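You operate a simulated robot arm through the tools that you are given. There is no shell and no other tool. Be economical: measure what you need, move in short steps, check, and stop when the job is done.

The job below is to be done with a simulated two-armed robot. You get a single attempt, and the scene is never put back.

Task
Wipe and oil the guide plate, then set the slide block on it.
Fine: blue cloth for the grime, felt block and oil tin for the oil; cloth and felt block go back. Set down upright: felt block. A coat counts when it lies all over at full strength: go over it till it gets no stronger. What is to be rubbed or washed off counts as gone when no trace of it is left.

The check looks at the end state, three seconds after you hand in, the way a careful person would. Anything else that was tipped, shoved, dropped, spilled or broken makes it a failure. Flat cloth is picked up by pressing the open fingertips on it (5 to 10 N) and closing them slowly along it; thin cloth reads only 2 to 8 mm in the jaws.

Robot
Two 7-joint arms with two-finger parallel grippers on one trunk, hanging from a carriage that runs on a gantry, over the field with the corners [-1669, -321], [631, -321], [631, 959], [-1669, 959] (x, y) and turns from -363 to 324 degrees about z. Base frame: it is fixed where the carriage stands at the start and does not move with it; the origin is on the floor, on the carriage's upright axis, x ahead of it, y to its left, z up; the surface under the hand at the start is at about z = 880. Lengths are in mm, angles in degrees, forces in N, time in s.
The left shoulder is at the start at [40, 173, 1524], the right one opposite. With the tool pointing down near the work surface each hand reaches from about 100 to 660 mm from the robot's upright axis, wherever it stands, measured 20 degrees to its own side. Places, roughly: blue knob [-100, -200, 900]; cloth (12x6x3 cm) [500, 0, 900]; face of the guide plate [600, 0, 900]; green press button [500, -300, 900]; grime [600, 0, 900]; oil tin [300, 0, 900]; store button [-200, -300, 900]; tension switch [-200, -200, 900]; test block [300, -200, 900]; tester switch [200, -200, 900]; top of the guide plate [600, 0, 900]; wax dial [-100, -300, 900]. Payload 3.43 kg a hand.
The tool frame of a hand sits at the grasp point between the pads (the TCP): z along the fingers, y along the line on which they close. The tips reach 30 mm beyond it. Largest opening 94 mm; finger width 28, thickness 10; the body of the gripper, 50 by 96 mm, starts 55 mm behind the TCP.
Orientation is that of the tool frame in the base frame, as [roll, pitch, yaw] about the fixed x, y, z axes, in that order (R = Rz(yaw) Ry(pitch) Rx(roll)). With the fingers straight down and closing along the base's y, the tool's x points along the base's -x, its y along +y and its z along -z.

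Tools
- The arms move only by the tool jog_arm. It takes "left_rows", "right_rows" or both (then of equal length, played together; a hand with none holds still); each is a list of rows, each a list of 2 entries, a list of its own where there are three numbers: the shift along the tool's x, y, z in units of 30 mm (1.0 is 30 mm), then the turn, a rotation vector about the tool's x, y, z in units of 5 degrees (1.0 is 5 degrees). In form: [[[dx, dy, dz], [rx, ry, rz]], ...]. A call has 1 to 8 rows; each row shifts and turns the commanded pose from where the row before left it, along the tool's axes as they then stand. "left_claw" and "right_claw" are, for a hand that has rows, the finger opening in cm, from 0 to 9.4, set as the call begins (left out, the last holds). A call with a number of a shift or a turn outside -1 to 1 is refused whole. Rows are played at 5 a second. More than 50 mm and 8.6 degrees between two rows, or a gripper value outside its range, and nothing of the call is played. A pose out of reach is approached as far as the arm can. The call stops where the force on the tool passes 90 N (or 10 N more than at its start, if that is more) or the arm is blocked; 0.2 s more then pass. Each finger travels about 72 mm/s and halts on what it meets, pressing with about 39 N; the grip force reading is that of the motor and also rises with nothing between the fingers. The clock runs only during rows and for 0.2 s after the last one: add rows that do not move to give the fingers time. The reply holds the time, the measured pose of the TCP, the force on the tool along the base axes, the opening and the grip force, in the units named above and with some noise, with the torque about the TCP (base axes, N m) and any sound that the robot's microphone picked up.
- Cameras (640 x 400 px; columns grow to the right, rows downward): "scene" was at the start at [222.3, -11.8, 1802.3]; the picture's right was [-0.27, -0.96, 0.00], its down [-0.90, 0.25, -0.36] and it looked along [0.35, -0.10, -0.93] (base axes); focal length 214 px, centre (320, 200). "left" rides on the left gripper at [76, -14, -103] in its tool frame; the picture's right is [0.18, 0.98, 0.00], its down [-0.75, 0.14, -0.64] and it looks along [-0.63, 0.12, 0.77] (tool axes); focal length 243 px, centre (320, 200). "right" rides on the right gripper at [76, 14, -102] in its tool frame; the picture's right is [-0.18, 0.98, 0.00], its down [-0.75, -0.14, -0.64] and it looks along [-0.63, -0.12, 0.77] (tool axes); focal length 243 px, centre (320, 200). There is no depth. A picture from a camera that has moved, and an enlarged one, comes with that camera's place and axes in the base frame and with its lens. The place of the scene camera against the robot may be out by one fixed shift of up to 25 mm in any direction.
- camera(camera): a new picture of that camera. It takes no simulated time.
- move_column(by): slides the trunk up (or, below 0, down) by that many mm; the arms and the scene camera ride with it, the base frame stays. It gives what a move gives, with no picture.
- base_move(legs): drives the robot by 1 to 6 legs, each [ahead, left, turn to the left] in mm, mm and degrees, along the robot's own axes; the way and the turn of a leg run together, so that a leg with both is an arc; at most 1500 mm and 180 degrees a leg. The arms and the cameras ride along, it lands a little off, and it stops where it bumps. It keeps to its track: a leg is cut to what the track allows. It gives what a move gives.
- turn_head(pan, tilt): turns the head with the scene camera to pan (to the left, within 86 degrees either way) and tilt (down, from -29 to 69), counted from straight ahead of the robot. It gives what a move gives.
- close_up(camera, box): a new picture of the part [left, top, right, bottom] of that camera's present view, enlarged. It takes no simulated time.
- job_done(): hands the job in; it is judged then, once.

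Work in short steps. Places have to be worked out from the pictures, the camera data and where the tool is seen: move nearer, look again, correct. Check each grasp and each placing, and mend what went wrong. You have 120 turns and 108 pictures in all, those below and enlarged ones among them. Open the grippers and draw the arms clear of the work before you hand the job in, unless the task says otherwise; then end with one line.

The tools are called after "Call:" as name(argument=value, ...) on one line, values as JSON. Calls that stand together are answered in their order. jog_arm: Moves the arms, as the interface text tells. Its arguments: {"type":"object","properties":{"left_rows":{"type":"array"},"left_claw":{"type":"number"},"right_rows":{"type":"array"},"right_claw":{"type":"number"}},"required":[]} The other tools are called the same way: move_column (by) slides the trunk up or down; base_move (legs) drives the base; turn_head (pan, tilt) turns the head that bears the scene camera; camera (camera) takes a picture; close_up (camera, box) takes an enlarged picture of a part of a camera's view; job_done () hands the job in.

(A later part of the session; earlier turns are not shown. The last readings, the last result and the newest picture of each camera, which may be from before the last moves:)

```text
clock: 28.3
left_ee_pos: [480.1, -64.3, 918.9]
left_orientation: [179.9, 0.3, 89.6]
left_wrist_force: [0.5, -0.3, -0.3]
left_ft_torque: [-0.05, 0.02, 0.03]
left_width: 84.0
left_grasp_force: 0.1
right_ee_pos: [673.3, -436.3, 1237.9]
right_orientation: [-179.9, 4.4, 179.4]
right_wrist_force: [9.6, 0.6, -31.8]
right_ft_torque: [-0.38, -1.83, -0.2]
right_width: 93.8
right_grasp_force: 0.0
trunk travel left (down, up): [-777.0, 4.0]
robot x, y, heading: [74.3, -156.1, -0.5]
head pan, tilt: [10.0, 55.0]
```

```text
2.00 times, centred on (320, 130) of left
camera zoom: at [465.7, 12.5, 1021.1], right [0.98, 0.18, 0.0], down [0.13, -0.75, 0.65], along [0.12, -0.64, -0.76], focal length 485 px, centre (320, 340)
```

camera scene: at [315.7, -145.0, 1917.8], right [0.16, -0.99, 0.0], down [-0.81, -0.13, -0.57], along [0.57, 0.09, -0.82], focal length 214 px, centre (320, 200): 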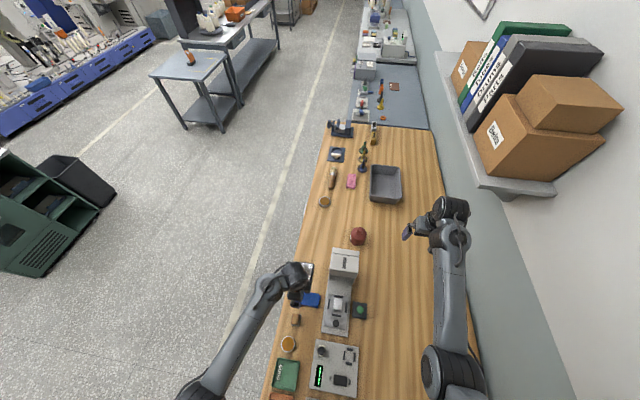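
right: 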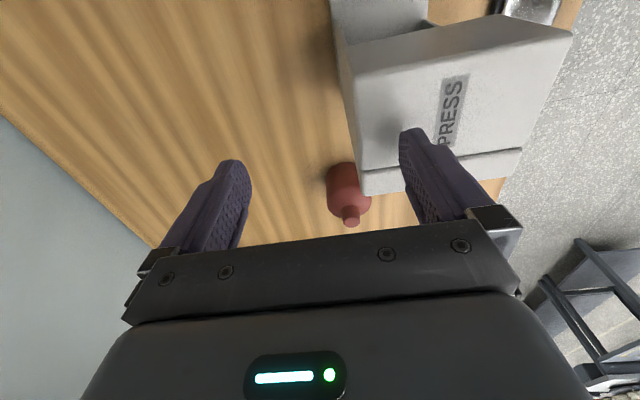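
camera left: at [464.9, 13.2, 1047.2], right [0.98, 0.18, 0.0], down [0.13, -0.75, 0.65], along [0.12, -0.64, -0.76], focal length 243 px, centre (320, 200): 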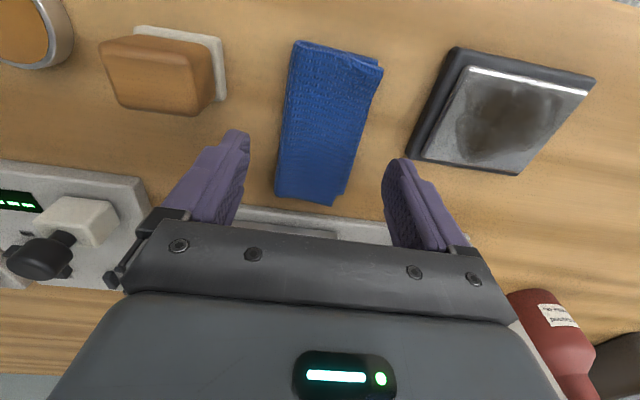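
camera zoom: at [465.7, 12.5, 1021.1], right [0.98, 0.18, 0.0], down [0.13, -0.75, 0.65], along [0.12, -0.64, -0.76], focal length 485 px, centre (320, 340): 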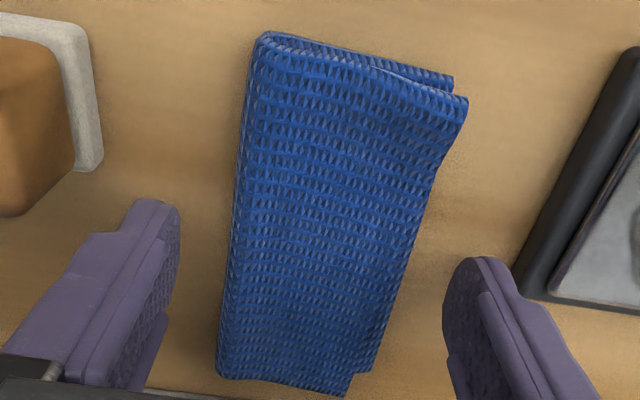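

It's a thick folded pad; tips are at 889. I lower 5 mm more and close.

Call:
jog_arm(left_rows=[[[0, 0, 0.17], [0, 0, 0]], [[0, 0, 0], [0, 0, 0]]])

Call:
jog_arm(left_claw=4.5, left_rows=[[[0, 0, 0], [0, 0, 0]], [[0, 0, 0], [0, 0, 0]], [[0, 0, 0], [0, 0, 0]]])

Call:
jog_arm(left_claw=0, left_rows=[[[0, 0, 0], [0, 0, 0]], [[0, 0, 0], [0, 0, 0]], [[0, 0, 0], [0, 0, 0]], [[0, 0, 0], [0, 0, 0]]])

Call:
camera(camera="left")

```text
clock: 28.9
left_ee_pos: [480.0, -62.2, 912.4]
left_orientation: [179.7, 0.3, 89.6]
left_wrist_force: [0.5, -0.3, 0.4]
left_ft_torque: [0.02, 0.0, -0.02]
left_width: 84.3
left_grasp_force: 0.1
right_ee_pos: [672.9, -435.6, 1239.6]
right_orientation: [-179.9, 4.3, 179.4]
right_wrist_force: [10.0, 1.0, -32.3]
right_ft_torque: [-0.43, -1.77, -0.21]
right_width: 93.7
right_grasp_force: 0.0
trunk travel left (down, up): [-777.0, 4.0]
robot x, y, heading: [74.1, -159.4, -0.4]
head pan, tilt: [10.0, 55.0]
```

```text
clock: 29.7
left_ee_pos: [481.3, -64.4, 914.2]
left_orientation: [179.9, 0.4, 89.6]
left_wrist_force: [0.9, 0.4, 0.2]
left_ft_torque: [-0.01, -0.01, 0.0]
left_width: 55.2
left_grasp_force: 38.8
right_ee_pos: [673.4, -437.1, 1239.2]
right_orientation: [-179.9, 4.4, 179.5]
right_wrist_force: [11.0, 2.0, -31.7]
right_ft_torque: [-0.42, -1.75, -0.22]
right_width: 94.0
right_grasp_force: 0.0
trunk travel left (down, up): [-777.0, 4.0]
robot x, y, heading: [78.7, -157.3, -0.7]
head pan, tilt: [10.0, 55.0]
```

```text
clock: 30.7
left_ee_pos: [481.0, -62.6, 913.1]
left_orientation: [179.8, 0.2, 89.6]
left_wrist_force: [0.3, -0.2, 0.4]
left_ft_torque: [-0.01, 0.01, -0.03]
left_width: 55.0
left_grasp_force: 39.1
right_ee_pos: [673.5, -436.9, 1238.5]
right_orientation: [-179.9, 4.4, 179.4]
right_wrist_force: [10.6, 1.1, -32.3]
right_ft_torque: [-0.36, -1.76, -0.18]
right_width: 93.9
right_grasp_force: 0.0
trunk travel left (down, up): [-777.0, 4.0]
robot x, y, heading: [73.6, -155.3, -0.6]
head pan, tilt: [10.0, 55.0]
```

```text
75 pictures are left
camera left: at [465.8, 12.5, 1016.1], right [0.98, 0.18, 0.0], down [0.13, -0.75, 0.65], along [0.12, -0.64, -0.76], focal length 243 px, centre (320, 200)
```

left: 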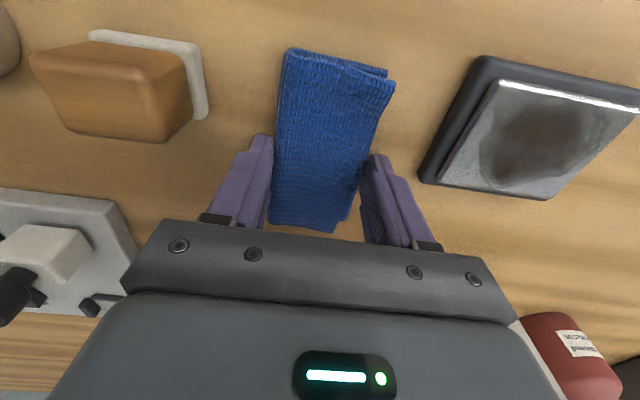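

Gripped at 55 mm with 39 N. I lift 60 mm and check.

Call:
jog_arm(left_rows=[[[0, 0, -0.5], [0, 0, 0]], [[0, 0, -0.8], [0, 0, 0]], [[0, 0, -0.8], [0, 0, 0]], [[0, 0, 0], [0, 0, 0]]])

Call:
camera(camera="left")

```text
clock: 31.7
left_ee_pos: [480.2, -62.5, 975.6]
left_orientation: [179.8, 0.3, 89.5]
left_wrist_force: [-0.3, -0.3, -0.3]
left_ft_torque: [0.01, 0.01, -0.04]
left_width: 0.1
left_grasp_force: 33.4
right_ee_pos: [672.6, -437.7, 1238.7]
right_orientation: [-179.9, 4.3, 179.4]
right_wrist_force: [10.3, 1.5, -31.9]
right_ft_torque: [-0.39, -1.76, -0.19]
right_width: 93.9
right_grasp_force: 0.0
trunk travel left (down, up): [-777.0, 4.0]
robot x, y, heading: [76.7, -156.9, -0.7]
head pan, tilt: [10.0, 55.0]
```

```text
74 pictures are left
camera left: at [465.2, 13.6, 1078.9], right [0.98, 0.18, 0.0], down [0.13, -0.75, 0.65], along [0.12, -0.64, -0.76], focal length 243 px, centre (320, 200)
```

left: 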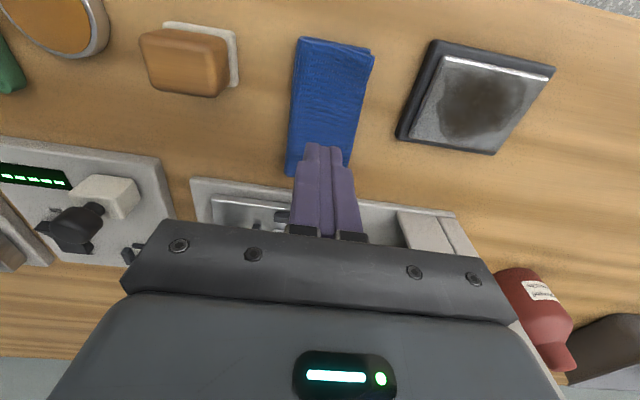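

The cloth slipped out; I must grip lower. I open again and go down until the tips reach the table.

Call:
jog_arm(left_claw=8.2, left_rows=[[[0, 0, 0], [0, 0, 0]], [[0, 0, 0], [0, 0, 0]], [[0, 0, 0], [0, 0, 0]], [[0, 0, 1], [0, 0, 0]], [[0, 0, 0.9], [0, 0, 0]], [[0, 0, 0.2], [0, 0, 0]], [[0, 0, 0.13], [0, 0, 0]], [[0, 0, 0], [0, 0, 0]]])

Call:
jog_arm(left_rows=[[[0, 0, 0.1], [0, 0, 0]], [[0, 0, 0.07], [0, 0, 0]], [[0, 0, 0], [0, 0, 0]]])

```text
clock: 33.5
left_ee_pos: [480.5, -64.9, 909.5]
left_orientation: [179.8, 0.3, 89.5]
left_wrist_force: [-1.6, -0.5, 8.3]
left_ft_torque: [0.14, 0.46, -0.02]
left_width: 82.6
left_grasp_force: 0.8
right_ee_pos: [673.6, -437.0, 1238.8]
right_orientation: [-179.8, 4.4, 179.5]
right_wrist_force: [9.9, 1.9, -32.1]
right_ft_torque: [-0.38, -1.79, -0.16]
right_width: 93.9
right_grasp_force: 0.1
trunk travel left (down, up): [-777.0, 4.0]
robot x, y, heading: [76.9, -158.7, -0.6]
head pan, tilt: [10.0, 55.0]
```

```text
clock: 34.2
left_ee_pos: [485.1, -65.2, 910.2]
left_orientation: [179.5, 0.5, 89.1]
left_wrist_force: [-14.6, 7.5, 58.9]
left_ft_torque: [1.05, 3.36, -0.08]
left_width: 90.1
left_grasp_force: 7.4
right_ee_pos: [673.9, -434.8, 1238.3]
right_orientation: [180.0, 4.5, 179.6]
right_wrist_force: [7.1, -0.2, -14.6]
right_ft_torque: [-0.14, -0.5, -0.06]
right_width: 93.7
right_grasp_force: 0.1
trunk travel left (down, up): [-777.0, 4.0]
robot x, y, heading: [75.0, -157.4, -0.8]
head pan, tilt: [10.0, 55.0]
stopped in row 3 (left hand): the force on the tool passed its limit at 94 N (the readings are from after the stop); the commanded pose is now the measured one
```

Something is touched at the low-x finger. I back off slightly and look.

Call:
jog_arm(left_rows=[[[0, 0, -0.2], [0, 0, 0]], [[0, 0, 0], [0, 0, 0]]])

Call:
camera(camera="left")

```text
clock: 34.8
left_ee_pos: [482.8, -66.5, 911.7]
left_orientation: [179.6, 0.6, 89.6]
left_wrist_force: [-0.1, -0.3, 0.4]
left_ft_torque: [-0.02, 0.01, 0.0]
left_width: 82.1
left_grasp_force: 0.1
right_ee_pos: [672.7, -436.6, 1237.8]
right_orientation: [-179.8, 4.5, 179.5]
right_wrist_force: [9.3, 1.0, -23.2]
right_ft_torque: [-0.31, -1.11, -0.17]
right_width: 94.2
right_grasp_force: 0.0
trunk travel left (down, up): [-777.0, 4.0]
robot x, y, heading: [76.5, -162.2, -0.5]
head pan, tilt: [10.0, 55.0]
```

```text
73 pictures are left
camera left: at [467.7, 11.1, 1015.2], right [0.98, 0.18, 0.01], down [0.13, -0.75, 0.65], along [0.12, -0.64, -0.76], focal length 243 px, centre (320, 200)
```

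left: 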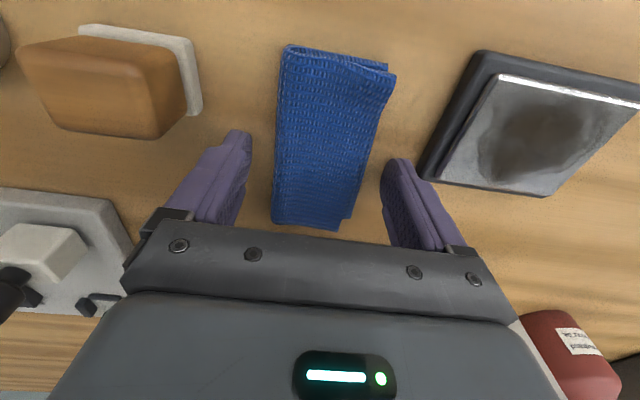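

The table is at z≈880 (tips touched it). I close again with tips at the table and lift only a few millimetres very slowly to see what the grip does.

Call:
jog_arm(left_rows=[[[0.1, -0.07, 0], [0, 0, 0]], [[0, 0, 0.05], [0, 0, 0]], [[0, 0, 0], [0, 0, 0]]])

Call:
jog_arm(left_claw=6.2, left_rows=[[[0, 0, 0], [0, 0, 0]], [[0, 0, 0], [0, 0, 0]]])

Call:
jog_arm(left_claw=0, left_rows=[[[0, 0, 0], [0, 0, 0]], [[0, 0, 0], [0, 0, 0]], [[0, 0, 0], [0, 0, 0]], [[0, 0, -0.1], [0, 0, 0]], [[0, 0, 0], [0, 0, 0]]])

Call:
jog_arm(left_rows=[[[0, 0, -0.1], [0, 0, 0]], [[0, 0, -0.1], [0, 0, 0]], [[0, 0, 0], [0, 0, 0]]])

Call:
camera(camera="left")

```text
clock: 35.6
left_ee_pos: [480.2, -63.2, 911.7]
left_orientation: [179.6, 0.6, 89.4]
left_wrist_force: [-0.5, 0.2, -0.4]
left_ft_torque: [-0.02, 0.04, -0.02]
left_width: 82.1
left_grasp_force: 0.0
right_ee_pos: [672.3, -436.4, 1239.2]
right_orientation: [-179.9, 4.4, 179.6]
right_wrist_force: [9.4, 1.3, -26.3]
right_ft_torque: [-0.34, -1.38, -0.22]
right_width: 94.1
right_grasp_force: 0.0
trunk travel left (down, up): [-777.0, 4.0]
robot x, y, heading: [75.7, -159.2, -0.5]
head pan, tilt: [10.0, 55.0]
```

```text
clock: 36.2
left_ee_pos: [479.7, -62.6, 911.4]
left_orientation: [179.6, 0.5, 89.4]
left_wrist_force: [0.5, 0.4, -0.2]
left_ft_torque: [0.02, 0.02, -0.02]
left_width: 62.1
left_grasp_force: 0.1
right_ee_pos: [672.5, -437.1, 1238.2]
right_orientation: [-179.9, 4.4, 179.6]
right_wrist_force: [9.2, 1.6, -28.3]
right_ft_torque: [-0.33, -1.58, -0.17]
right_width: 94.1
right_grasp_force: 0.0
trunk travel left (down, up): [-777.0, 4.0]
robot x, y, heading: [74.3, -159.6, -0.5]
head pan, tilt: [10.0, 55.0]
```

```text
clock: 37.4
left_ee_pos: [480.8, -62.1, 914.7]
left_orientation: [179.6, 0.6, 89.4]
left_wrist_force: [0.3, -0.2, 0.2]
left_ft_torque: [0.03, -0.01, -0.02]
left_width: 54.8
left_grasp_force: 39.0
right_ee_pos: [672.3, -437.0, 1238.7]
right_orientation: [-179.9, 4.4, 179.5]
right_wrist_force: [9.4, 1.5, -28.9]
right_ft_torque: [-0.34, -1.62, -0.18]
right_width: 94.0
right_grasp_force: 0.0
trunk travel left (down, up): [-777.0, 4.0]
robot x, y, heading: [76.5, -160.0, -0.6]
head pan, tilt: [10.0, 55.0]
```

```text
clock: 38.2
left_ee_pos: [479.8, -63.7, 921.2]
left_orientation: [179.6, 0.5, 89.5]
left_wrist_force: [-0.5, -0.2, -0.9]
left_ft_torque: [-0.01, 0.01, 0.0]
left_width: 54.6
left_grasp_force: 39.3
right_ee_pos: [672.4, -437.3, 1238.6]
right_orientation: [-179.8, 4.4, 179.5]
right_wrist_force: [9.6, 0.7, -27.1]
right_ft_torque: [-0.32, -1.58, -0.15]
right_width: 94.3
right_grasp_force: 0.0
trunk travel left (down, up): [-777.0, 4.0]
robot x, y, heading: [72.9, -162.0, -0.8]
head pan, tilt: [10.0, 55.0]
```

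```text
72 pictures are left
camera left: at [465.3, 14.4, 1023.1], right [0.98, 0.17, 0.0], down [0.13, -0.75, 0.65], along [0.12, -0.64, -0.76], focal length 243 px, centre (320, 200)
```

left: 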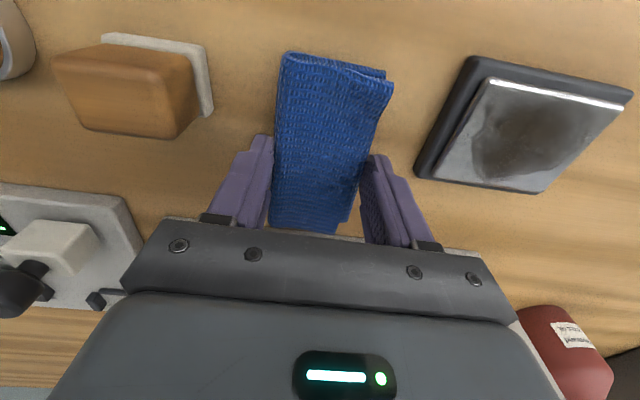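

The width holds at 54.6. I continue lifting slowly.

Call:
jog_arm(left_rows=[[[0, 0, -0.1], [0, 0, 0]], [[0, 0, -0.1], [0, 0, 0]], [[0, 0, -0.1], [0, 0, 0]], [[0, 0, -0.1], [0, 0, 0]], [[0, 0, -0.1], [0, 0, 0]], [[0, 0, -0.1], [0, 0, 0]], [[0, 0, 0], [0, 0, 0]]])

Call:
camera(camera="left")

```text
clock: 39.8
left_ee_pos: [481.6, -63.4, 939.0]
left_orientation: [179.5, 0.5, 89.4]
left_wrist_force: [0.6, -0.2, -0.7]
left_ft_torque: [-0.02, 0.02, 0.0]
left_width: 54.8
left_grasp_force: 39.2
right_ee_pos: [673.1, -437.2, 1238.5]
right_orientation: [-179.9, 4.3, 179.5]
right_wrist_force: [9.5, 1.1, -29.3]
right_ft_torque: [-0.37, -1.59, -0.16]
right_width: 94.1
right_grasp_force: 0.0
trunk travel left (down, up): [-777.0, 4.0]
robot x, y, heading: [78.7, -153.8, -0.9]
head pan, tilt: [10.0, 55.0]
```

```text
71 pictures are left
camera left: at [465.7, 14.5, 1042.1], right [0.98, 0.17, 0.01], down [0.13, -0.75, 0.65], along [0.12, -0.64, -0.76], focal length 243 px, centre (320, 200)
```

left: 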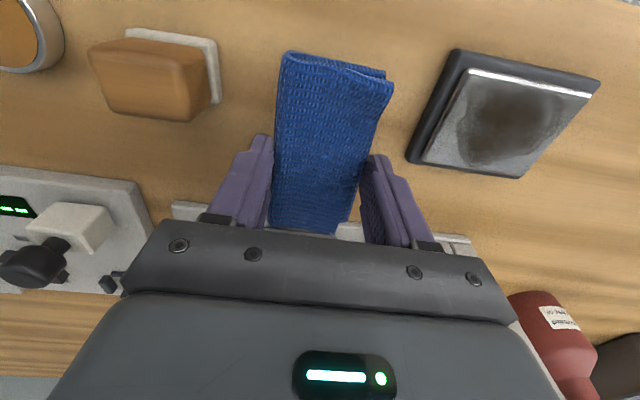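

The cloth is held and off the table. I carry it slowly over the plate.

Call:
jog_arm(left_rows=[[[0, 0, -0.2], [0, 0, 0]], [[0, 0.25, -0.2], [0, 0, 0]], [[0.15, 0.5, 0], [0, 0, 0]], [[0.2, 0.5, 0], [0, 0, 0]], [[0.2, 0.5, 0], [0, 0, 0]], [[0.2, 0.5, 0], [0, 0, 0]], [[0.2, 0.5, 0], [0, 0, 0]], [[0.15, 0.35, 0], [0, 0, 0]]])

Call:
camera(camera="left")

Call:
close_up(camera="scene", box=[270, 240, 366, 330])

```text
clock: 41.6
left_ee_pos: [574.3, -30.9, 951.7]
left_orientation: [179.6, 0.6, 89.4]
left_wrist_force: [-0.3, -0.3, -0.2]
left_ft_torque: [0.01, 0.0, -0.02]
left_width: 54.6
left_grasp_force: 39.2
right_ee_pos: [672.8, -436.2, 1239.5]
right_orientation: [-179.9, 4.4, 179.6]
right_wrist_force: [9.4, 0.8, -28.5]
right_ft_torque: [-0.31, -1.58, -0.15]
right_width: 94.1
right_grasp_force: 0.1
trunk travel left (down, up): [-777.0, 4.0]
robot x, y, heading: [76.3, -160.1, -0.6]
head pan, tilt: [10.0, 55.0]
```

```text
70 pictures are left
camera left: at [559.7, 46.6, 1053.9], right [0.98, 0.17, 0.01], down [0.13, -0.75, 0.65], along [0.12, -0.64, -0.76], focal length 243 px, centre (320, 200)
```

left: 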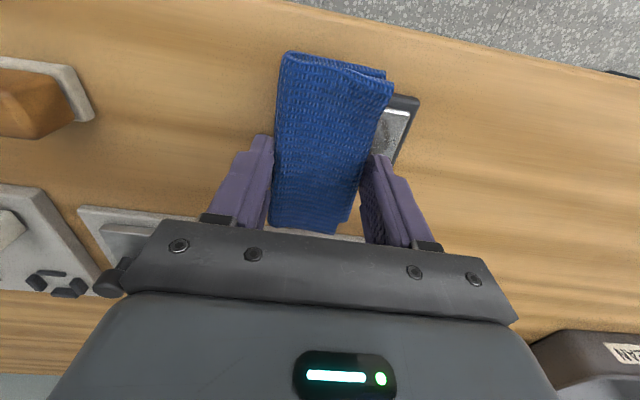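

```text
4.44 times, centred on (318, 285) of scene
camera zoom: at [315.5, -144.9, 1917.8], right [0.16, -0.99, 0.0], down [-0.81, -0.13, -0.57], along [0.57, 0.09, -0.82], focal length 953 px, centre (329, -178)
```

zoom: 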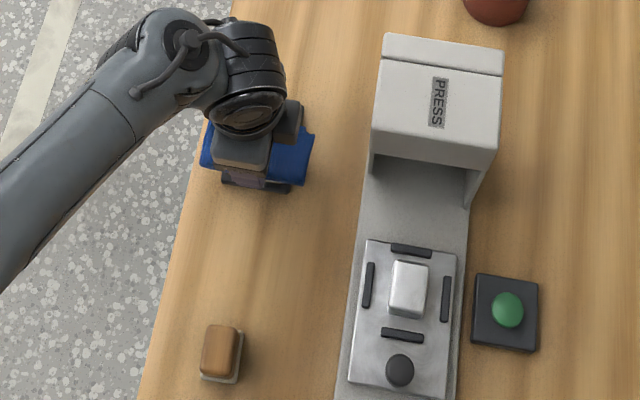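

The base plate spans x 544–637, y −66…5 (centre ≈ (590,−30)). I centre and lower until the cloth touches.

Call:
jog_arm(left_rows=[[[0, 0.5, 0], [0, 0, 0]], [[0, 0, 0.2], [0, 0, 0]], [[0, 0, 0.2], [0, 0, 0]], [[0, 0, 0.15], [0, 0, 0]], [[0, 0, 0], [0, 0, 0]]])

Call:
jog_arm(left_rows=[[[0, 0, 0.1], [0, 0, 0]], [[0, 0, 0], [0, 0, 0]]])

```text
clock: 42.8
left_ee_pos: [590.1, -32.7, 935.5]
left_orientation: [179.6, 0.5, 89.4]
left_wrist_force: [-0.1, -0.3, -0.4]
left_ft_torque: [0.04, 0.02, -0.02]
left_width: 54.5
left_grasp_force: 39.0
right_ee_pos: [672.6, -436.6, 1238.8]
right_orientation: [-179.8, 4.4, 179.5]
right_wrist_force: [8.7, 1.2, -28.6]
right_ft_torque: [-0.34, -1.53, -0.17]
right_width: 93.9
right_grasp_force: 0.1
trunk travel left (down, up): [-777.0, 4.0]
robot x, y, heading: [74.3, -157.4, -0.6]
head pan, tilt: [10.0, 55.0]
```

```text
clock: 43.4
left_ee_pos: [589.4, -31.9, 932.2]
left_orientation: [179.6, 0.5, 89.3]
left_wrist_force: [-0.1, -0.3, -0.8]
left_ft_torque: [-0.01, 0.03, 0.0]
left_width: 54.7
left_grasp_force: 39.0
right_ee_pos: [673.1, -436.5, 1239.0]
right_orientation: [-179.9, 4.4, 179.4]
right_wrist_force: [9.0, 1.5, -29.4]
right_ft_torque: [-0.37, -1.59, -0.19]
right_width: 94.2
right_grasp_force: 0.1
trunk travel left (down, up): [-777.0, 4.0]
robot x, y, heading: [74.8, -160.0, -0.8]
head pan, tilt: [10.0, 55.0]
```

No contact at 932; I continue lower in 3 mm steps.

Call:
jog_arm(left_rows=[[[0, 0, 0.1], [0, 0, 0]], [[0, 0, 0], [0, 0, 0]]])

Call:
jog_arm(left_rows=[[[0, 0, 0.1], [0, 0, 0]], [[0, 0, 0], [0, 0, 0]]])

```text
clock: 44.0
left_ee_pos: [589.1, -31.5, 930.3]
left_orientation: [179.7, 0.5, 89.4]
left_wrist_force: [-4.9, 0.2, 14.6]
left_ft_torque: [0.02, 0.13, 0.01]
left_width: 54.6
left_grasp_force: 38.3
right_ee_pos: [672.7, -435.1, 1239.0]
right_orientation: [-179.9, 4.3, 179.5]
right_wrist_force: [9.5, 1.8, -28.6]
right_ft_torque: [-0.37, -1.57, -0.19]
right_width: 94.2
right_grasp_force: 0.0
trunk travel left (down, up): [-777.0, 4.0]
robot x, y, heading: [77.2, -157.9, -0.8]
head pan, tilt: [10.0, 55.0]
```

```text
clock: 44.6
left_ee_pos: [590.3, -31.9, 928.5]
left_orientation: [179.5, 0.5, 89.4]
left_wrist_force: [-17.9, 0.9, 48.5]
left_ft_torque: [0.07, 0.79, -0.02]
left_width: 54.8
left_grasp_force: 39.1
right_ee_pos: [672.8, -436.8, 1238.8]
right_orientation: [-180.0, 4.4, 179.5]
right_wrist_force: [9.3, 1.1, -28.1]
right_ft_torque: [-0.36, -1.57, -0.18]
right_width: 94.0
right_grasp_force: 0.1
trunk travel left (down, up): [-777.0, 4.0]
robot x, y, heading: [74.2, -158.9, -0.5]
head pan, tilt: [10.0, 55.0]
```

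Contact at TCP ≈ 930.5. I ease to about 12 N and rub across with strokes of ±18 mm in x and some in y.

Call:
jog_arm(left_rows=[[[0, 0, -0.09], [0, 0, 0]], [[0, 0.3, 0], [0, 0, 0]], [[0, 0.3, 0], [0, 0, 0]], [[0.3, -0.3, 0], [0, 0, 0]], [[0, -0.4, 0], [0, 0, 0]], [[0, -0.5, 0], [0, 0, 0]], [[-0.3, 0.3, 0], [0, 0, 0]], [[0, 0.3, 0], [0, 0, 0]]])

Call:
jog_arm(left_rows=[[[0, 0.4, 0], [0, 0, 0]], [[-0.3, 0.2, 0], [0, 0, 0]], [[-0.3, -0.3, 0], [0, 0, 0]], [[0, -0.5, 0], [0, 0, 0]], [[0.3, -0.4, 0], [0, 0, 0]], [[0.3, 0, 0], [0, 0, 0]], [[0, 0.3, 0], [0, 0, 0]], [[0, 0.3, 0], [0, 0, 0]]])

```text
clock: 46.4
left_ee_pos: [575.4, -31.9, 932.0]
left_orientation: [179.5, 0.6, 89.4]
left_wrist_force: [0.5, -0.3, 0.3]
left_ft_torque: [0.01, 0.01, 0.0]
left_width: 54.8
left_grasp_force: 38.7
left hand out of reach, approached as far as the arm can: row 2, 3, 4, 5
right_ee_pos: [672.6, -436.6, 1240.1]
right_orientation: [-179.9, 4.5, 179.5]
right_wrist_force: [9.5, -0.1, -27.6]
right_ft_torque: [-0.31, -1.57, -0.2]
right_width: 93.8
right_grasp_force: 0.0
trunk travel left (down, up): [-777.0, 4.0]
robot x, y, heading: [76.3, -157.7, -0.8]
head pan, tilt: [10.0, 55.0]
```

```text
clock: 48.2
left_ee_pos: [578.4, -31.1, 931.4]
left_orientation: [179.6, 0.6, 89.4]
left_wrist_force: [-0.3, -0.3, -0.4]
left_ft_torque: [0.03, -0.01, 0.0]
left_width: 54.8
left_grasp_force: 39.2
right_ee_pos: [671.8, -436.1, 1238.4]
right_orientation: [-179.9, 4.4, 179.5]
right_wrist_force: [9.5, 1.4, -28.4]
right_ft_torque: [-0.35, -1.57, -0.18]
right_width: 94.2
right_grasp_force: 0.1
trunk travel left (down, up): [-777.0, 4.0]
robot x, y, heading: [79.6, -158.8, -0.8]
head pan, tilt: [10.0, 55.0]
```

The arm is at its reach limit near x=608. I raise the cloth 25 mm, drive the base 80 mm forward, and look.

Call:
jog_arm(left_rows=[[[0, 0, -0.3], [0, 0, 0]], [[0, 0, -0.5], [0, 0, 0]], [[0, 0, 0], [0, 0, 0]]])

Call:
base_move(legs=[[80, 0, 0]])

Call:
camera(camera="left")

```text
clock: 49.0
left_ee_pos: [576.8, -29.4, 954.3]
left_orientation: [179.7, 0.6, 89.4]
left_wrist_force: [0.0, 0.5, 0.0]
left_ft_torque: [-0.02, -0.01, -0.02]
left_width: 54.7
left_grasp_force: 38.7
right_ee_pos: [673.6, -437.5, 1239.3]
right_orientation: [-179.9, 4.3, 179.5]
right_wrist_force: [8.4, 1.9, -28.4]
right_ft_torque: [-0.33, -1.6, -0.16]
right_width: 94.2
right_grasp_force: 0.1
trunk travel left (down, up): [-777.0, 4.0]
robot x, y, heading: [75.3, -158.5, -0.7]
head pan, tilt: [10.0, 55.0]
```

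```text
clock: 50.1
left_ee_pos: [659.2, -30.7, 954.9]
left_orientation: [179.6, 0.5, 89.5]
left_wrist_force: [0.5, 0.9, 0.1]
left_ft_torque: [-0.02, 0.01, 0.0]
left_width: 54.5
left_grasp_force: 38.8
right_ee_pos: [754.0, -437.1, 1239.2]
right_orientation: [-179.9, 4.5, 179.5]
right_wrist_force: [9.3, 1.2, -27.4]
right_ft_torque: [-0.34, -1.63, -0.2]
right_width: 94.4
right_grasp_force: 0.1
trunk travel left (down, up): [-777.0, 4.0]
robot x, y, heading: [155.5, -158.1, -0.7]
head pan, tilt: [10.0, 55.0]
```

```text
68 pictures are left
camera left: at [643.4, 46.5, 1057.5], right [0.98, 0.17, 0.01], down [0.13, -0.75, 0.65], along [0.12, -0.64, -0.76], focal length 243 px, centre (320, 200)
```

left: 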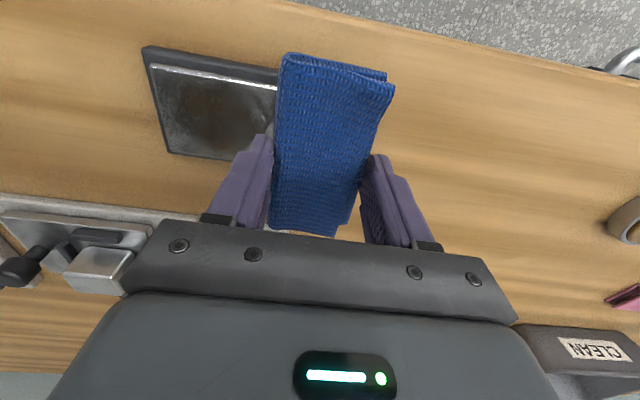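

Cloth still held; now back over the plate and down to a light press.

Call:
jog_arm(left_rows=[[[0, -0.6, 0], [0, 0, 0]], [[0, -0.6, 0], [0, 0, 0]], [[0, -0.6, 0], [0, 0, 0]], [[0, -0.5, 0], [0, 0, 0]], [[0, 0, 0.3], [0, 0, 0]], [[0, 0, 0.3], [0, 0, 0]], [[0, 0, 0.2], [0, 0, 0]], [[0, 0, 0], [0, 0, 0]]])

Call:
jog_arm(left_rows=[[[0, 0, 0.06], [0, 0, 0]], [[0, 0, 0], [0, 0, 0]]])

```text
clock: 51.9
left_ee_pos: [588.8, -31.1, 931.2]
left_orientation: [179.5, 0.6, 89.3]
left_wrist_force: [0.2, -0.3, -0.2]
left_ft_torque: [0.03, -0.02, -0.02]
left_width: 54.7
left_grasp_force: 39.0
right_ee_pos: [753.5, -437.0, 1237.9]
right_orientation: [-179.9, 4.3, 179.5]
right_wrist_force: [7.8, 1.8, -24.6]
right_ft_torque: [-0.32, -1.36, -0.15]
right_width: 94.1
right_grasp_force: 0.0
trunk travel left (down, up): [-777.0, 4.0]
robot x, y, heading: [158.0, -159.3, -0.6]
head pan, tilt: [10.0, 55.0]
```

```text
clock: 52.5
left_ee_pos: [589.3, -30.3, 929.7]
left_orientation: [179.6, 0.5, 89.5]
left_wrist_force: [-0.9, 0.6, 0.3]
left_ft_torque: [-0.01, -0.01, -0.01]
left_width: 54.7
left_grasp_force: 38.7
right_ee_pos: [753.7, -437.8, 1238.9]
right_orientation: [-179.9, 4.5, 179.5]
right_wrist_force: [9.2, 0.7, -25.6]
right_ft_torque: [-0.31, -1.39, -0.16]
right_width: 93.8
right_grasp_force: 0.1
trunk travel left (down, up): [-777.0, 4.0]
robot x, y, heading: [155.6, -156.9, -0.5]
head pan, tilt: [10.0, 55.0]
```

Call:
jog_arm(left_rows=[[[0, 0, 0.05], [0, 0, 0]], [[0, 0, 0], [0, 0, 0]]])

Call:
jog_arm(left_rows=[[[0, 0, 0.04], [0, 0, 0]], [[0, 0, 0], [0, 0, 0]]])

```text
clock: 53.1
left_ee_pos: [588.4, -29.4, 928.7]
left_orientation: [179.6, 0.5, 89.3]
left_wrist_force: [-2.3, 0.9, 8.0]
left_ft_torque: [0.1, 0.3, -0.01]
left_width: 54.6
left_grasp_force: 39.7
right_ee_pos: [754.4, -437.7, 1237.8]
right_orientation: [-179.9, 4.5, 179.5]
right_wrist_force: [8.5, 0.7, -25.7]
right_ft_torque: [-0.34, -1.37, -0.14]
right_width: 93.9
right_grasp_force: 0.0
trunk travel left (down, up): [-777.0, 4.0]
robot x, y, heading: [156.5, -160.3, -0.5]
head pan, tilt: [10.0, 55.0]
```

```text
clock: 53.7
left_ee_pos: [590.7, -30.0, 927.4]
left_orientation: [179.7, 0.6, 89.3]
left_wrist_force: [-17.3, 1.4, 47.5]
left_ft_torque: [0.64, 1.89, 0.27]
left_width: 54.8
left_grasp_force: 38.6
right_ee_pos: [753.8, -436.0, 1239.3]
right_orientation: [-179.9, 4.5, 179.5]
right_wrist_force: [9.7, 1.1, -25.1]
right_ft_torque: [-0.32, -1.39, -0.19]
right_width: 93.9
right_grasp_force: 0.0
trunk travel left (down, up): [-777.0, 4.0]
robot x, y, heading: [155.8, -162.8, -0.7]
head pan, tilt: [10.0, 55.0]
```

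The low-x finger presses; I level by 0.6°, ease up, then rub.

Call:
jog_arm(left_rows=[[[0, 0, -0.04], [0.12, 0, 0]], [[0, 0.3, 0], [0, 0, 0]], [[0, 0.3, 0], [0, 0, 0]], [[0.3, -0.3, 0], [0, 0, 0]], [[0, -0.4, 0], [0, 0, 0]], [[0, -0.5, 0], [0, 0, 0]], [[-0.3, 0.3, 0], [0, 0, 0]], [[0, 0.3, 0], [0, 0, 0]]])

Call:
jog_arm(left_rows=[[[0, 0.4, 0], [0, 0, 0]], [[-0.3, 0.2, 0], [0, 0, 0]], [[-0.3, -0.3, 0], [0, 0, 0]], [[0, -0.5, 0], [0, 0, 0]], [[0.3, -0.4, 0], [0, 0, 0]], [[0.3, 0, 0], [0, 0, 0]], [[0, 0.3, 0], [0, 0, 0]], [[0, 0.3, 0], [0, 0, 0]]])

```text
clock: 54.3
left_ee_pos: [589.8, -30.8, 928.3]
left_orientation: [-179.3, 0.5, 89.0]
left_wrist_force: [-25.5, 7.0, 48.6]
left_ft_torque: [0.7, -0.66, 0.29]
left_width: 54.5
left_grasp_force: 39.1
right_ee_pos: [753.8, -434.1, 1236.7]
right_orientation: [180.0, 4.4, 179.6]
right_wrist_force: [6.4, 0.0, -12.0]
right_ft_torque: [-0.06, -0.39, -0.04]
right_width: 93.6
right_grasp_force: 0.0
trunk travel left (down, up): [-777.0, 4.0]
robot x, y, heading: [157.9, -160.5, -0.4]
head pan, tilt: [10.0, 55.0]
stopped in row 2 (left hand): the force on the tool passed its limit at 102 N (the readings are from after the stop); the commanded pose is now the measured one
```

```text
clock: 54.6
left_ee_pos: [591.5, -30.8, 927.2]
left_orientation: [-178.9, 0.5, 88.7]
left_wrist_force: [-27.8, 8.3, 48.6]
left_ft_torque: [0.71, -0.67, 0.44]
left_width: 54.5
left_grasp_force: 38.9
right_ee_pos: [752.3, -433.8, 1238.8]
right_orientation: [-179.9, 4.6, 179.5]
right_wrist_force: [3.7, -0.2, -6.9]
right_ft_torque: [-0.07, -0.22, -0.05]
right_width: 94.0
right_grasp_force: 0.2
trunk travel left (down, up): [-777.0, 4.0]
robot x, y, heading: [153.7, -158.2, -0.6]
head pan, tilt: [10.0, 55.0]
stopped in row 1 (left hand): the force on the tool passed its limit at 105 N (the readings are from after the stop); the commanded pose is now the measured one
```

Too heavy pressing. I lift off, level, and look at the plate and cloth state.

Call:
jog_arm(left_rows=[[[0, 0, -0.3], [0, 0, 0]], [[0, 0, -0.5], [-0.2, 0, 0.1]], [[0, 0.6, -0.3], [0, 0, 0]], [[0, 0.6, 0], [0, 0, 0]], [[0, 0.6, 0], [0, 0, 0]], [[0, 0, 0], [0, 0, 0]]])

Call:
camera(camera="left")

```text
clock: 56.0
left_ee_pos: [649.6, -36.4, 962.6]
left_orientation: [179.8, 0.7, 88.4]
left_wrist_force: [0.2, 0.1, -0.3]
left_ft_torque: [-0.01, -0.01, -0.02]
left_width: 54.7
left_grasp_force: 38.8
right_ee_pos: [753.8, -435.6, 1238.8]
right_orientation: [-179.8, 4.5, 179.6]
right_wrist_force: [4.0, 0.8, -12.2]
right_ft_torque: [-0.19, -0.66, -0.09]
right_width: 94.0
right_grasp_force: 0.0
trunk travel left (down, up): [-777.0, 4.0]
robot x, y, heading: [157.8, -158.9, -0.6]
head pan, tilt: [10.0, 55.0]
```

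```text
67 pictures are left
camera left: at [635.5, 41.6, 1064.2], right [0.99, 0.16, 0.0], down [0.12, -0.75, 0.65], along [0.1, -0.64, -0.76], focal length 243 px, centre (320, 200)
```

left: 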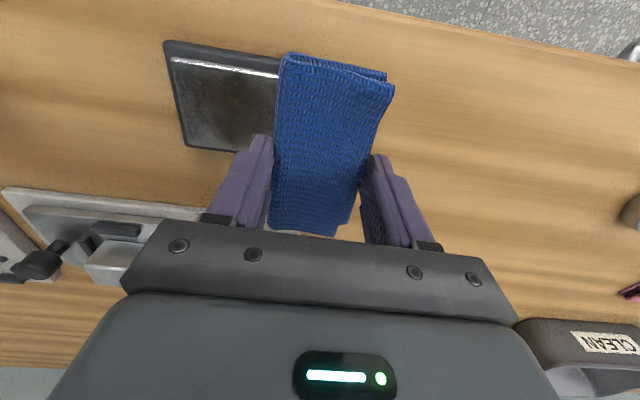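

The fingertips are nearly flush with the cloth's underside. I carry it back to its own spot to regrip it a few millimetres higher.

Call:
jog_arm(left_rows=[[[0, -0.7, 0], [0.05, 0, -0.2]], [[0, -0.7, 0], [0, 0, 0]], [[0, -0.7, 0], [0, 0, 0]], [[0, -0.7, 0], [0, 0, 0]], [[0, -0.7, 0], [0, 0, 0]], [[0, -0.7, 0], [0, 0, 0]], [[0, -0.7, 0], [0, 0, 0]], [[0, -0.75, 0], [0, 0, 0]]])

Call:
jog_arm(left_rows=[[[-0.1, 0, 0.4], [0, 0, 0]], [[0, 0, 0.4], [0, 0, 0]], [[0, 0, 0.4], [0, 0, 0]], [[0, 0, 0.3], [0, 0, 0]], [[0, 0, 0], [0, 0, 0]]])

Call:
camera(camera="left")

```text
clock: 57.8
left_ee_pos: [478.3, -31.6, 963.1]
left_orientation: [-179.9, 0.7, 89.5]
left_wrist_force: [-0.3, -0.8, -0.6]
left_ft_torque: [0.0, 0.0, 0.02]
left_width: 54.8
left_grasp_force: 39.6
right_ee_pos: [753.1, -435.6, 1238.8]
right_orientation: [-179.9, 4.5, 179.6]
right_wrist_force: [4.9, -0.2, -13.0]
right_ft_torque: [-0.17, -0.75, -0.07]
right_width: 93.9
right_grasp_force: 0.1
trunk travel left (down, up): [-777.0, 4.0]
robot x, y, heading: [156.7, -157.9, -0.7]
head pan, tilt: [10.0, 55.0]
```

```text
clock: 59.0
left_ee_pos: [479.4, -36.3, 917.1]
left_orientation: [-179.9, 0.6, 89.4]
left_wrist_force: [-0.2, -0.3, 0.1]
left_ft_torque: [0.0, 0.03, -0.03]
left_width: 54.7
left_grasp_force: 38.8
right_ee_pos: [753.7, -436.8, 1239.6]
right_orientation: [-179.9, 4.5, 179.6]
right_wrist_force: [4.8, 1.2, -13.7]
right_ft_torque: [-0.15, -0.7, -0.08]
right_width: 93.9
right_grasp_force: 0.0
trunk travel left (down, up): [-777.0, 4.0]
robot x, y, heading: [155.8, -159.6, -0.5]
head pan, tilt: [10.0, 55.0]
```

```text
66 pictures are left
camera left: at [465.1, 41.4, 1018.7], right [0.98, 0.17, 0.0], down [0.13, -0.75, 0.65], along [0.11, -0.64, -0.76], focal length 243 px, centre (320, 200)
```

left: 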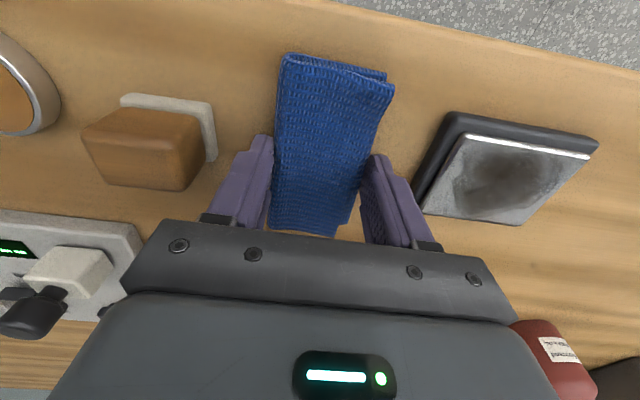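

I lower the last few millimetres, release, rise ~7 mm and regrip.

Call:
jog_arm(left_rows=[[[0, 0, 0.1], [0, 0, 0]], [[0, 0, 0.06], [0, 0, 0]], [[0, 0, 0], [0, 0, 0]]])

Call:
jog_arm(left_claw=6.6, left_rows=[[[0, 0, 0], [0, 0, 0]], [[0, 0, 0], [0, 0, 0]], [[0, 0, -0.2], [0, 0, 0]], [[0, 0, 0], [0, 0, 0]]])

Call:
jog_arm(left_claw=0, left_rows=[[[0, 0, 0], [0, 0, 0]], [[0, 0, 0], [0, 0, 0]], [[0, 0, 0], [0, 0, 0]], [[0, 0, 0], [0, 0, 0]]])

Call:
jog_arm(left_rows=[[[0, 0, -0.1], [0, 0, 0]], [[0, 0, -0.1], [0, 0, 0]], [[0, 0, -0.15], [0, 0, 0]], [[0, 0, -0.2], [0, 0, 0]], [[0, 0, -0.3], [0, 0, 0]], [[0, 0, -0.4], [0, 0, 0]], [[0, 0, 0], [0, 0, 0]]])

Call:
camera(camera="left")

```text
clock: 59.8
left_ee_pos: [479.7, -35.7, 911.2]
left_orientation: [-179.9, 0.7, 89.4]
left_wrist_force: [-0.2, 0.3, -0.7]
left_ft_torque: [0.03, 0.01, 0.0]
left_width: 54.6
left_grasp_force: 39.1
right_ee_pos: [754.6, -435.7, 1239.6]
right_orientation: [-180.0, 4.5, 179.6]
right_wrist_force: [5.0, 1.3, -13.0]
right_ft_torque: [-0.15, -0.75, -0.08]
right_width: 94.1
right_grasp_force: 0.0
trunk travel left (down, up): [-777.0, 4.0]
robot x, y, heading: [157.2, -157.3, -0.4]
head pan, tilt: [10.0, 55.0]
```

```text
clock: 60.8
left_ee_pos: [478.1, -34.7, 917.4]
left_orientation: [-179.9, 0.6, 89.3]
left_wrist_force: [0.5, -0.4, -0.4]
left_ft_torque: [-0.02, 0.0, -0.02]
left_width: 66.1
left_grasp_force: 0.2
right_ee_pos: [754.9, -436.9, 1238.1]
right_orientation: [-179.8, 4.6, 179.6]
right_wrist_force: [4.7, -0.4, -12.3]
right_ft_torque: [-0.15, -0.69, -0.04]
right_width: 93.9
right_grasp_force: 0.1
trunk travel left (down, up): [-777.0, 4.0]
robot x, y, heading: [153.5, -160.1, -0.6]
head pan, tilt: [10.0, 55.0]
```

```text
clock: 61.8
left_ee_pos: [479.2, -36.1, 917.6]
left_orientation: [-179.9, 0.7, 89.4]
left_wrist_force: [-0.2, 0.4, -0.4]
left_ft_torque: [-0.02, 0.01, 0.04]
left_width: 54.6
left_grasp_force: 39.0
right_ee_pos: [754.3, -436.2, 1238.0]
right_orientation: [-179.9, 4.5, 179.6]
right_wrist_force: [4.9, -0.1, -13.5]
right_ft_torque: [-0.15, -0.73, -0.08]
right_width: 94.0
right_grasp_force: 0.0
trunk travel left (down, up): [-777.0, 4.0]
robot x, y, heading: [157.7, -158.1, -0.5]
head pan, tilt: [10.0, 55.0]
```

```text
clock: 63.4
left_ee_pos: [480.1, -34.8, 955.2]
left_orientation: [-179.9, 0.7, 89.4]
left_wrist_force: [0.2, -0.5, -0.1]
left_ft_torque: [-0.01, 0.0, 0.0]
left_width: 54.7
left_grasp_force: 39.1
right_ee_pos: [754.2, -436.4, 1239.0]
right_orientation: [-180.0, 4.5, 179.7]
right_wrist_force: [4.2, 0.2, -12.0]
right_ft_torque: [-0.2, -0.7, -0.06]
right_width: 94.1
right_grasp_force: 0.1
trunk travel left (down, up): [-777.0, 4.0]
robot x, y, heading: [156.9, -157.2, -0.8]
head pan, tilt: [10.0, 55.0]
```

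```text
65 pictures are left
camera left: at [465.4, 41.7, 1057.4], right [0.98, 0.17, 0.0], down [0.13, -0.75, 0.65], along [0.11, -0.64, -0.76], focal length 243 px, centre (320, 200)
```

left: 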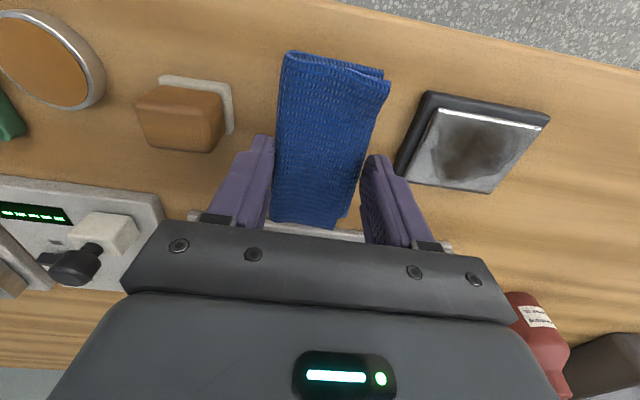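

Held with about 7 mm protruding. Back over the plate at (590,-31) and down to contact (expected TCP ≈ 936).

Call:
jog_arm(left_rows=[[[0, 0.7, 0], [0, 0, 0]], [[0, 0.75, 0], [0, 0, 0]], [[0, 0.75, 0], [0, 0, 0]], [[0, 0.75, 0], [0, 0, 0]], [[0.1, 0.7, 0], [0, 0, 0]], [[0, 0, 0.3], [0, 0, 0]], [[0, 0, 0.27], [0, 0, 0]], [[0, 0, 0], [0, 0, 0]]])

Call:
jog_arm(left_rows=[[[0, 0, 0.06], [0, 0, 0]], [[0, 0, 0], [0, 0, 0]]])

```text
clock: 65.2
left_ee_pos: [588.8, -34.6, 938.5]
left_orientation: [-179.9, 0.6, 89.4]
left_wrist_force: [0.5, 0.0, -0.2]
left_ft_torque: [0.0, 0.04, 0.01]
left_width: 54.7
left_grasp_force: 38.7
right_ee_pos: [754.1, -436.6, 1238.7]
right_orientation: [-179.7, 4.5, 179.6]
right_wrist_force: [5.2, -0.3, -12.6]
right_ft_torque: [-0.15, -0.7, -0.07]
right_width: 93.8
right_grasp_force: 0.0
trunk travel left (down, up): [-777.0, 4.0]
robot x, y, heading: [157.6, -157.8, -0.6]
head pan, tilt: [10.0, 55.0]
```

```text
clock: 65.8
left_ee_pos: [588.7, -34.5, 937.8]
left_orientation: [-179.9, 0.7, 89.4]
left_wrist_force: [0.5, -0.2, 0.4]
left_ft_torque: [0.01, -0.04, 0.02]
left_width: 54.6
left_grasp_force: 39.0
right_ee_pos: [753.6, -436.1, 1238.8]
right_orientation: [-179.9, 4.5, 179.6]
right_wrist_force: [4.6, 0.2, -12.8]
right_ft_torque: [-0.16, -0.65, -0.07]
right_width: 93.9
right_grasp_force: 0.1
trunk travel left (down, up): [-777.0, 4.0]
robot x, y, heading: [157.5, -159.4, -0.5]
head pan, tilt: [10.0, 55.0]
```

Call:
jog_arm(left_rows=[[[0, 0, 0.06], [0, 0, 0]], [[0, 0, 0], [0, 0, 0]]])

Call:
jog_arm(left_rows=[[[0, 0, 0.03], [0, 0, 0]], [[0, 0, 0], [0, 0, 0]]])

```text
clock: 66.4
left_ee_pos: [590.0, -35.0, 936.7]
left_orientation: [-179.8, 0.7, 89.3]
left_wrist_force: [-1.3, -0.3, 3.2]
left_ft_torque: [0.01, 0.02, 0.01]
left_width: 54.5
left_grasp_force: 39.3
right_ee_pos: [754.5, -435.5, 1239.9]
right_orientation: [-179.8, 4.5, 179.6]
right_wrist_force: [4.2, 0.7, -11.6]
right_ft_torque: [-0.16, -0.7, -0.08]
right_width: 93.9
right_grasp_force: 0.0
trunk travel left (down, up): [-777.0, 4.0]
robot x, y, heading: [155.9, -159.1, -0.5]
head pan, tilt: [10.0, 55.0]
```

```text
clock: 67.0
left_ee_pos: [589.6, -33.8, 935.4]
left_orientation: [-179.9, 0.7, 89.3]
left_wrist_force: [-10.9, 1.6, 30.6]
left_ft_torque: [0.13, 0.39, 0.0]
left_width: 54.7
left_grasp_force: 39.2
right_ee_pos: [754.3, -434.8, 1237.7]
right_orientation: [-179.9, 4.6, 179.6]
right_wrist_force: [3.7, 0.9, -13.5]
right_ft_torque: [-0.15, -0.7, -0.11]
right_width: 93.7
right_grasp_force: 0.0
trunk travel left (down, up): [-777.0, 4.0]
robot x, y, heading: [155.3, -157.0, -0.4]
head pan, tilt: [10.0, 55.0]
```

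Contact at ~936.5 as expected. I ease slightly and rub in strokes.

Call:
jog_arm(left_rows=[[[0, 0, -0.02], [0, 0, 0]], [[0, 0.3, 0], [0, 0, 0]], [[0, 0.3, 0], [0, 0, 0]], [[0, -0.4, 0], [0, 0, 0]], [[0, -0.4, 0], [0, 0, 0]], [[0, -0.4, 0], [0, 0, 0]], [[0.3, 0, 0], [0, 0, 0]], [[0, 0.4, 0], [0, 0, 0]]])

Call:
jog_arm(left_rows=[[[0, 0.4, 0], [0, 0, 0]], [[0, 0.4, 0], [0, 0, 0]], [[-0.3, 0, 0], [0, 0, 0]], [[-0.3, 0, 0], [0, 0, 0]], [[0, -0.4, 0], [0, 0, 0]], [[0, -0.4, 0], [0, 0, 0]], [[0, -0.4, 0], [0, 0, 0]], [[0, 0, 0], [0, 0, 0]]])

```text
clock: 68.8
left_ee_pos: [581.7, -25.2, 935.1]
left_orientation: [-179.9, 0.7, 89.3]
left_wrist_force: [-7.6, -2.4, 20.5]
left_ft_torque: [-0.35, 0.33, -0.1]
left_width: 54.7
left_grasp_force: 39.4
right_ee_pos: [753.1, -436.1, 1239.7]
right_orientation: [-179.7, 4.5, 179.7]
right_wrist_force: [5.4, 0.1, -13.8]
right_ft_torque: [-0.19, -0.7, -0.08]
right_width: 94.0
right_grasp_force: 0.0
trunk travel left (down, up): [-777.0, 4.0]
robot x, y, heading: [155.1, -157.4, -0.4]
head pan, tilt: [10.0, 55.0]
```

```text
clock: 70.6
left_ee_pos: [570.0, -43.3, 935.5]
left_orientation: [-179.9, 0.7, 89.4]
left_wrist_force: [1.6, -0.7, 3.9]
left_ft_torque: [0.11, 0.01, -0.03]
left_width: 54.6
left_grasp_force: 39.8
right_ee_pos: [753.5, -437.1, 1238.3]
right_orientation: [-179.9, 4.5, 179.5]
right_wrist_force: [4.1, -0.2, -12.4]
right_ft_torque: [-0.16, -0.7, -0.08]
right_width: 93.9
right_grasp_force: 0.1
trunk travel left (down, up): [-777.0, 4.0]
robot x, y, heading: [156.3, -159.4, -0.5]
head pan, tilt: [10.0, 55.0]
```

Strokes work well at 4–20 N. I repeat with slightly more pressure.

Call:
jog_arm(left_rows=[[[0, 0, 0.02], [0, 0, 0]], [[0, 0.5, 0], [0, 0, 0]], [[0, 0.5, 0], [0, 0, 0]], [[0, 0.4, 0], [0, 0, 0]], [[0.3, 0, 0], [0, 0, 0]], [[0, -0.5, 0], [0, 0, 0]], [[0, -0.5, 0], [0, 0, 0]], [[0, -0.4, 0], [0, 0, 0]]])

Call:
jog_arm(left_rows=[[[0.3, 0, 0], [0, 0, 0]], [[0, 0.5, 0], [0, 0, 0]], [[0, 0.5, 0], [0, 0, 0]], [[0, 0.4, 0], [0, 0, 0]], [[-0.6, -0.2, 0], [0, 0, 0]], [[0.6, -0.3, 0], [0, 0, 0]], [[-0.6, -0.3, 0], [0, 0, 0]], [[0.3, -0.2, 0], [0, 0, 0]]])

Call:
jog_arm(left_rows=[[[0, 0, -0.4], [0, 0, 0]], [[0, 0.3, -0.8], [0, 0, 0]], [[0, 0.7, 0], [0, 0, 0]], [[0, 0.7, 0], [0, 0, 0]], [[0, 0.7, 0], [0, 0, 0]], [[0, 0, 0], [0, 0, 0]]])

Call:
close_up(camera="left", box=[120, 20, 400, 200])

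```text
clock: 72.4
left_ee_pos: [573.0, -34.5, 933.6]
left_orientation: [179.9, 0.7, 89.4]
left_wrist_force: [3.5, 0.6, 9.9]
left_ft_torque: [-0.12, -0.14, 0.09]
left_width: 54.6
left_grasp_force: 39.3
right_ee_pos: [755.5, -436.2, 1239.1]
right_orientation: [-179.9, 4.6, 179.6]
right_wrist_force: [4.8, 0.5, -12.4]
right_ft_torque: [-0.11, -0.73, -0.04]
right_width: 94.0
right_grasp_force: 0.0
trunk travel left (down, up): [-777.0, 4.0]
robot x, y, heading: [158.8, -159.0, -0.6]
head pan, tilt: [10.0, 55.0]
```

```text
clock: 74.2
left_ee_pos: [582.5, -35.6, 934.4]
left_orientation: [-179.9, 0.6, 89.3]
left_wrist_force: [-0.3, -1.8, 7.2]
left_ft_torque: [0.06, 0.02, -0.01]
left_width: 54.8
left_grasp_force: 39.7
right_ee_pos: [753.7, -437.6, 1239.4]
right_orientation: [-179.8, 4.5, 179.5]
right_wrist_force: [4.5, 0.9, -11.6]
right_ft_torque: [-0.16, -0.7, -0.09]
right_width: 94.0
right_grasp_force: 0.1
trunk travel left (down, up): [-777.0, 4.0]
robot x, y, heading: [157.1, -159.2, -0.7]
head pan, tilt: [10.0, 55.0]
```

```text
clock: 75.6
left_ee_pos: [655.3, -34.1, 971.8]
left_orientation: [-179.9, 0.8, 89.4]
left_wrist_force: [-0.2, 0.0, -0.3]
left_ft_torque: [0.0, 0.03, -0.02]
left_width: 54.7
left_grasp_force: 39.1
right_ee_pos: [753.3, -435.9, 1239.7]
right_orientation: [-179.7, 4.5, 179.5]
right_wrist_force: [4.1, -0.1, -12.0]
right_ft_torque: [-0.18, -0.72, -0.05]
right_width: 93.9
right_grasp_force: 0.1
trunk travel left (down, up): [-777.0, 4.0]
robot x, y, heading: [157.2, -158.1, -0.5]
head pan, tilt: [10.0, 55.0]
```

```text
2.22 times, centred on (260, 110) of left
camera zoom: at [641.1, 43.4, 1072.4], right [0.98, 0.17, 0.0], down [0.13, -0.75, 0.65], along [0.11, -0.64, -0.76], focal length 539 px, centre (453, 400)
```

zoom: 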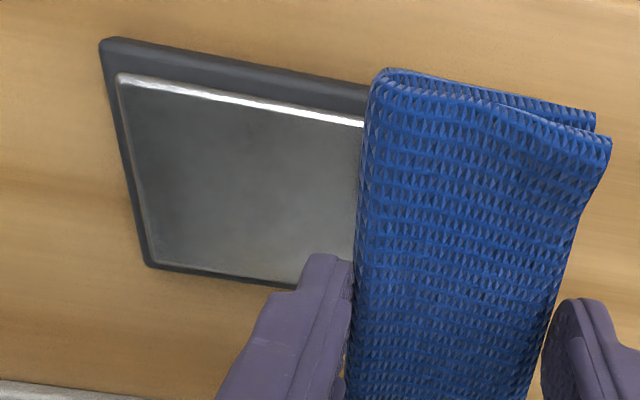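

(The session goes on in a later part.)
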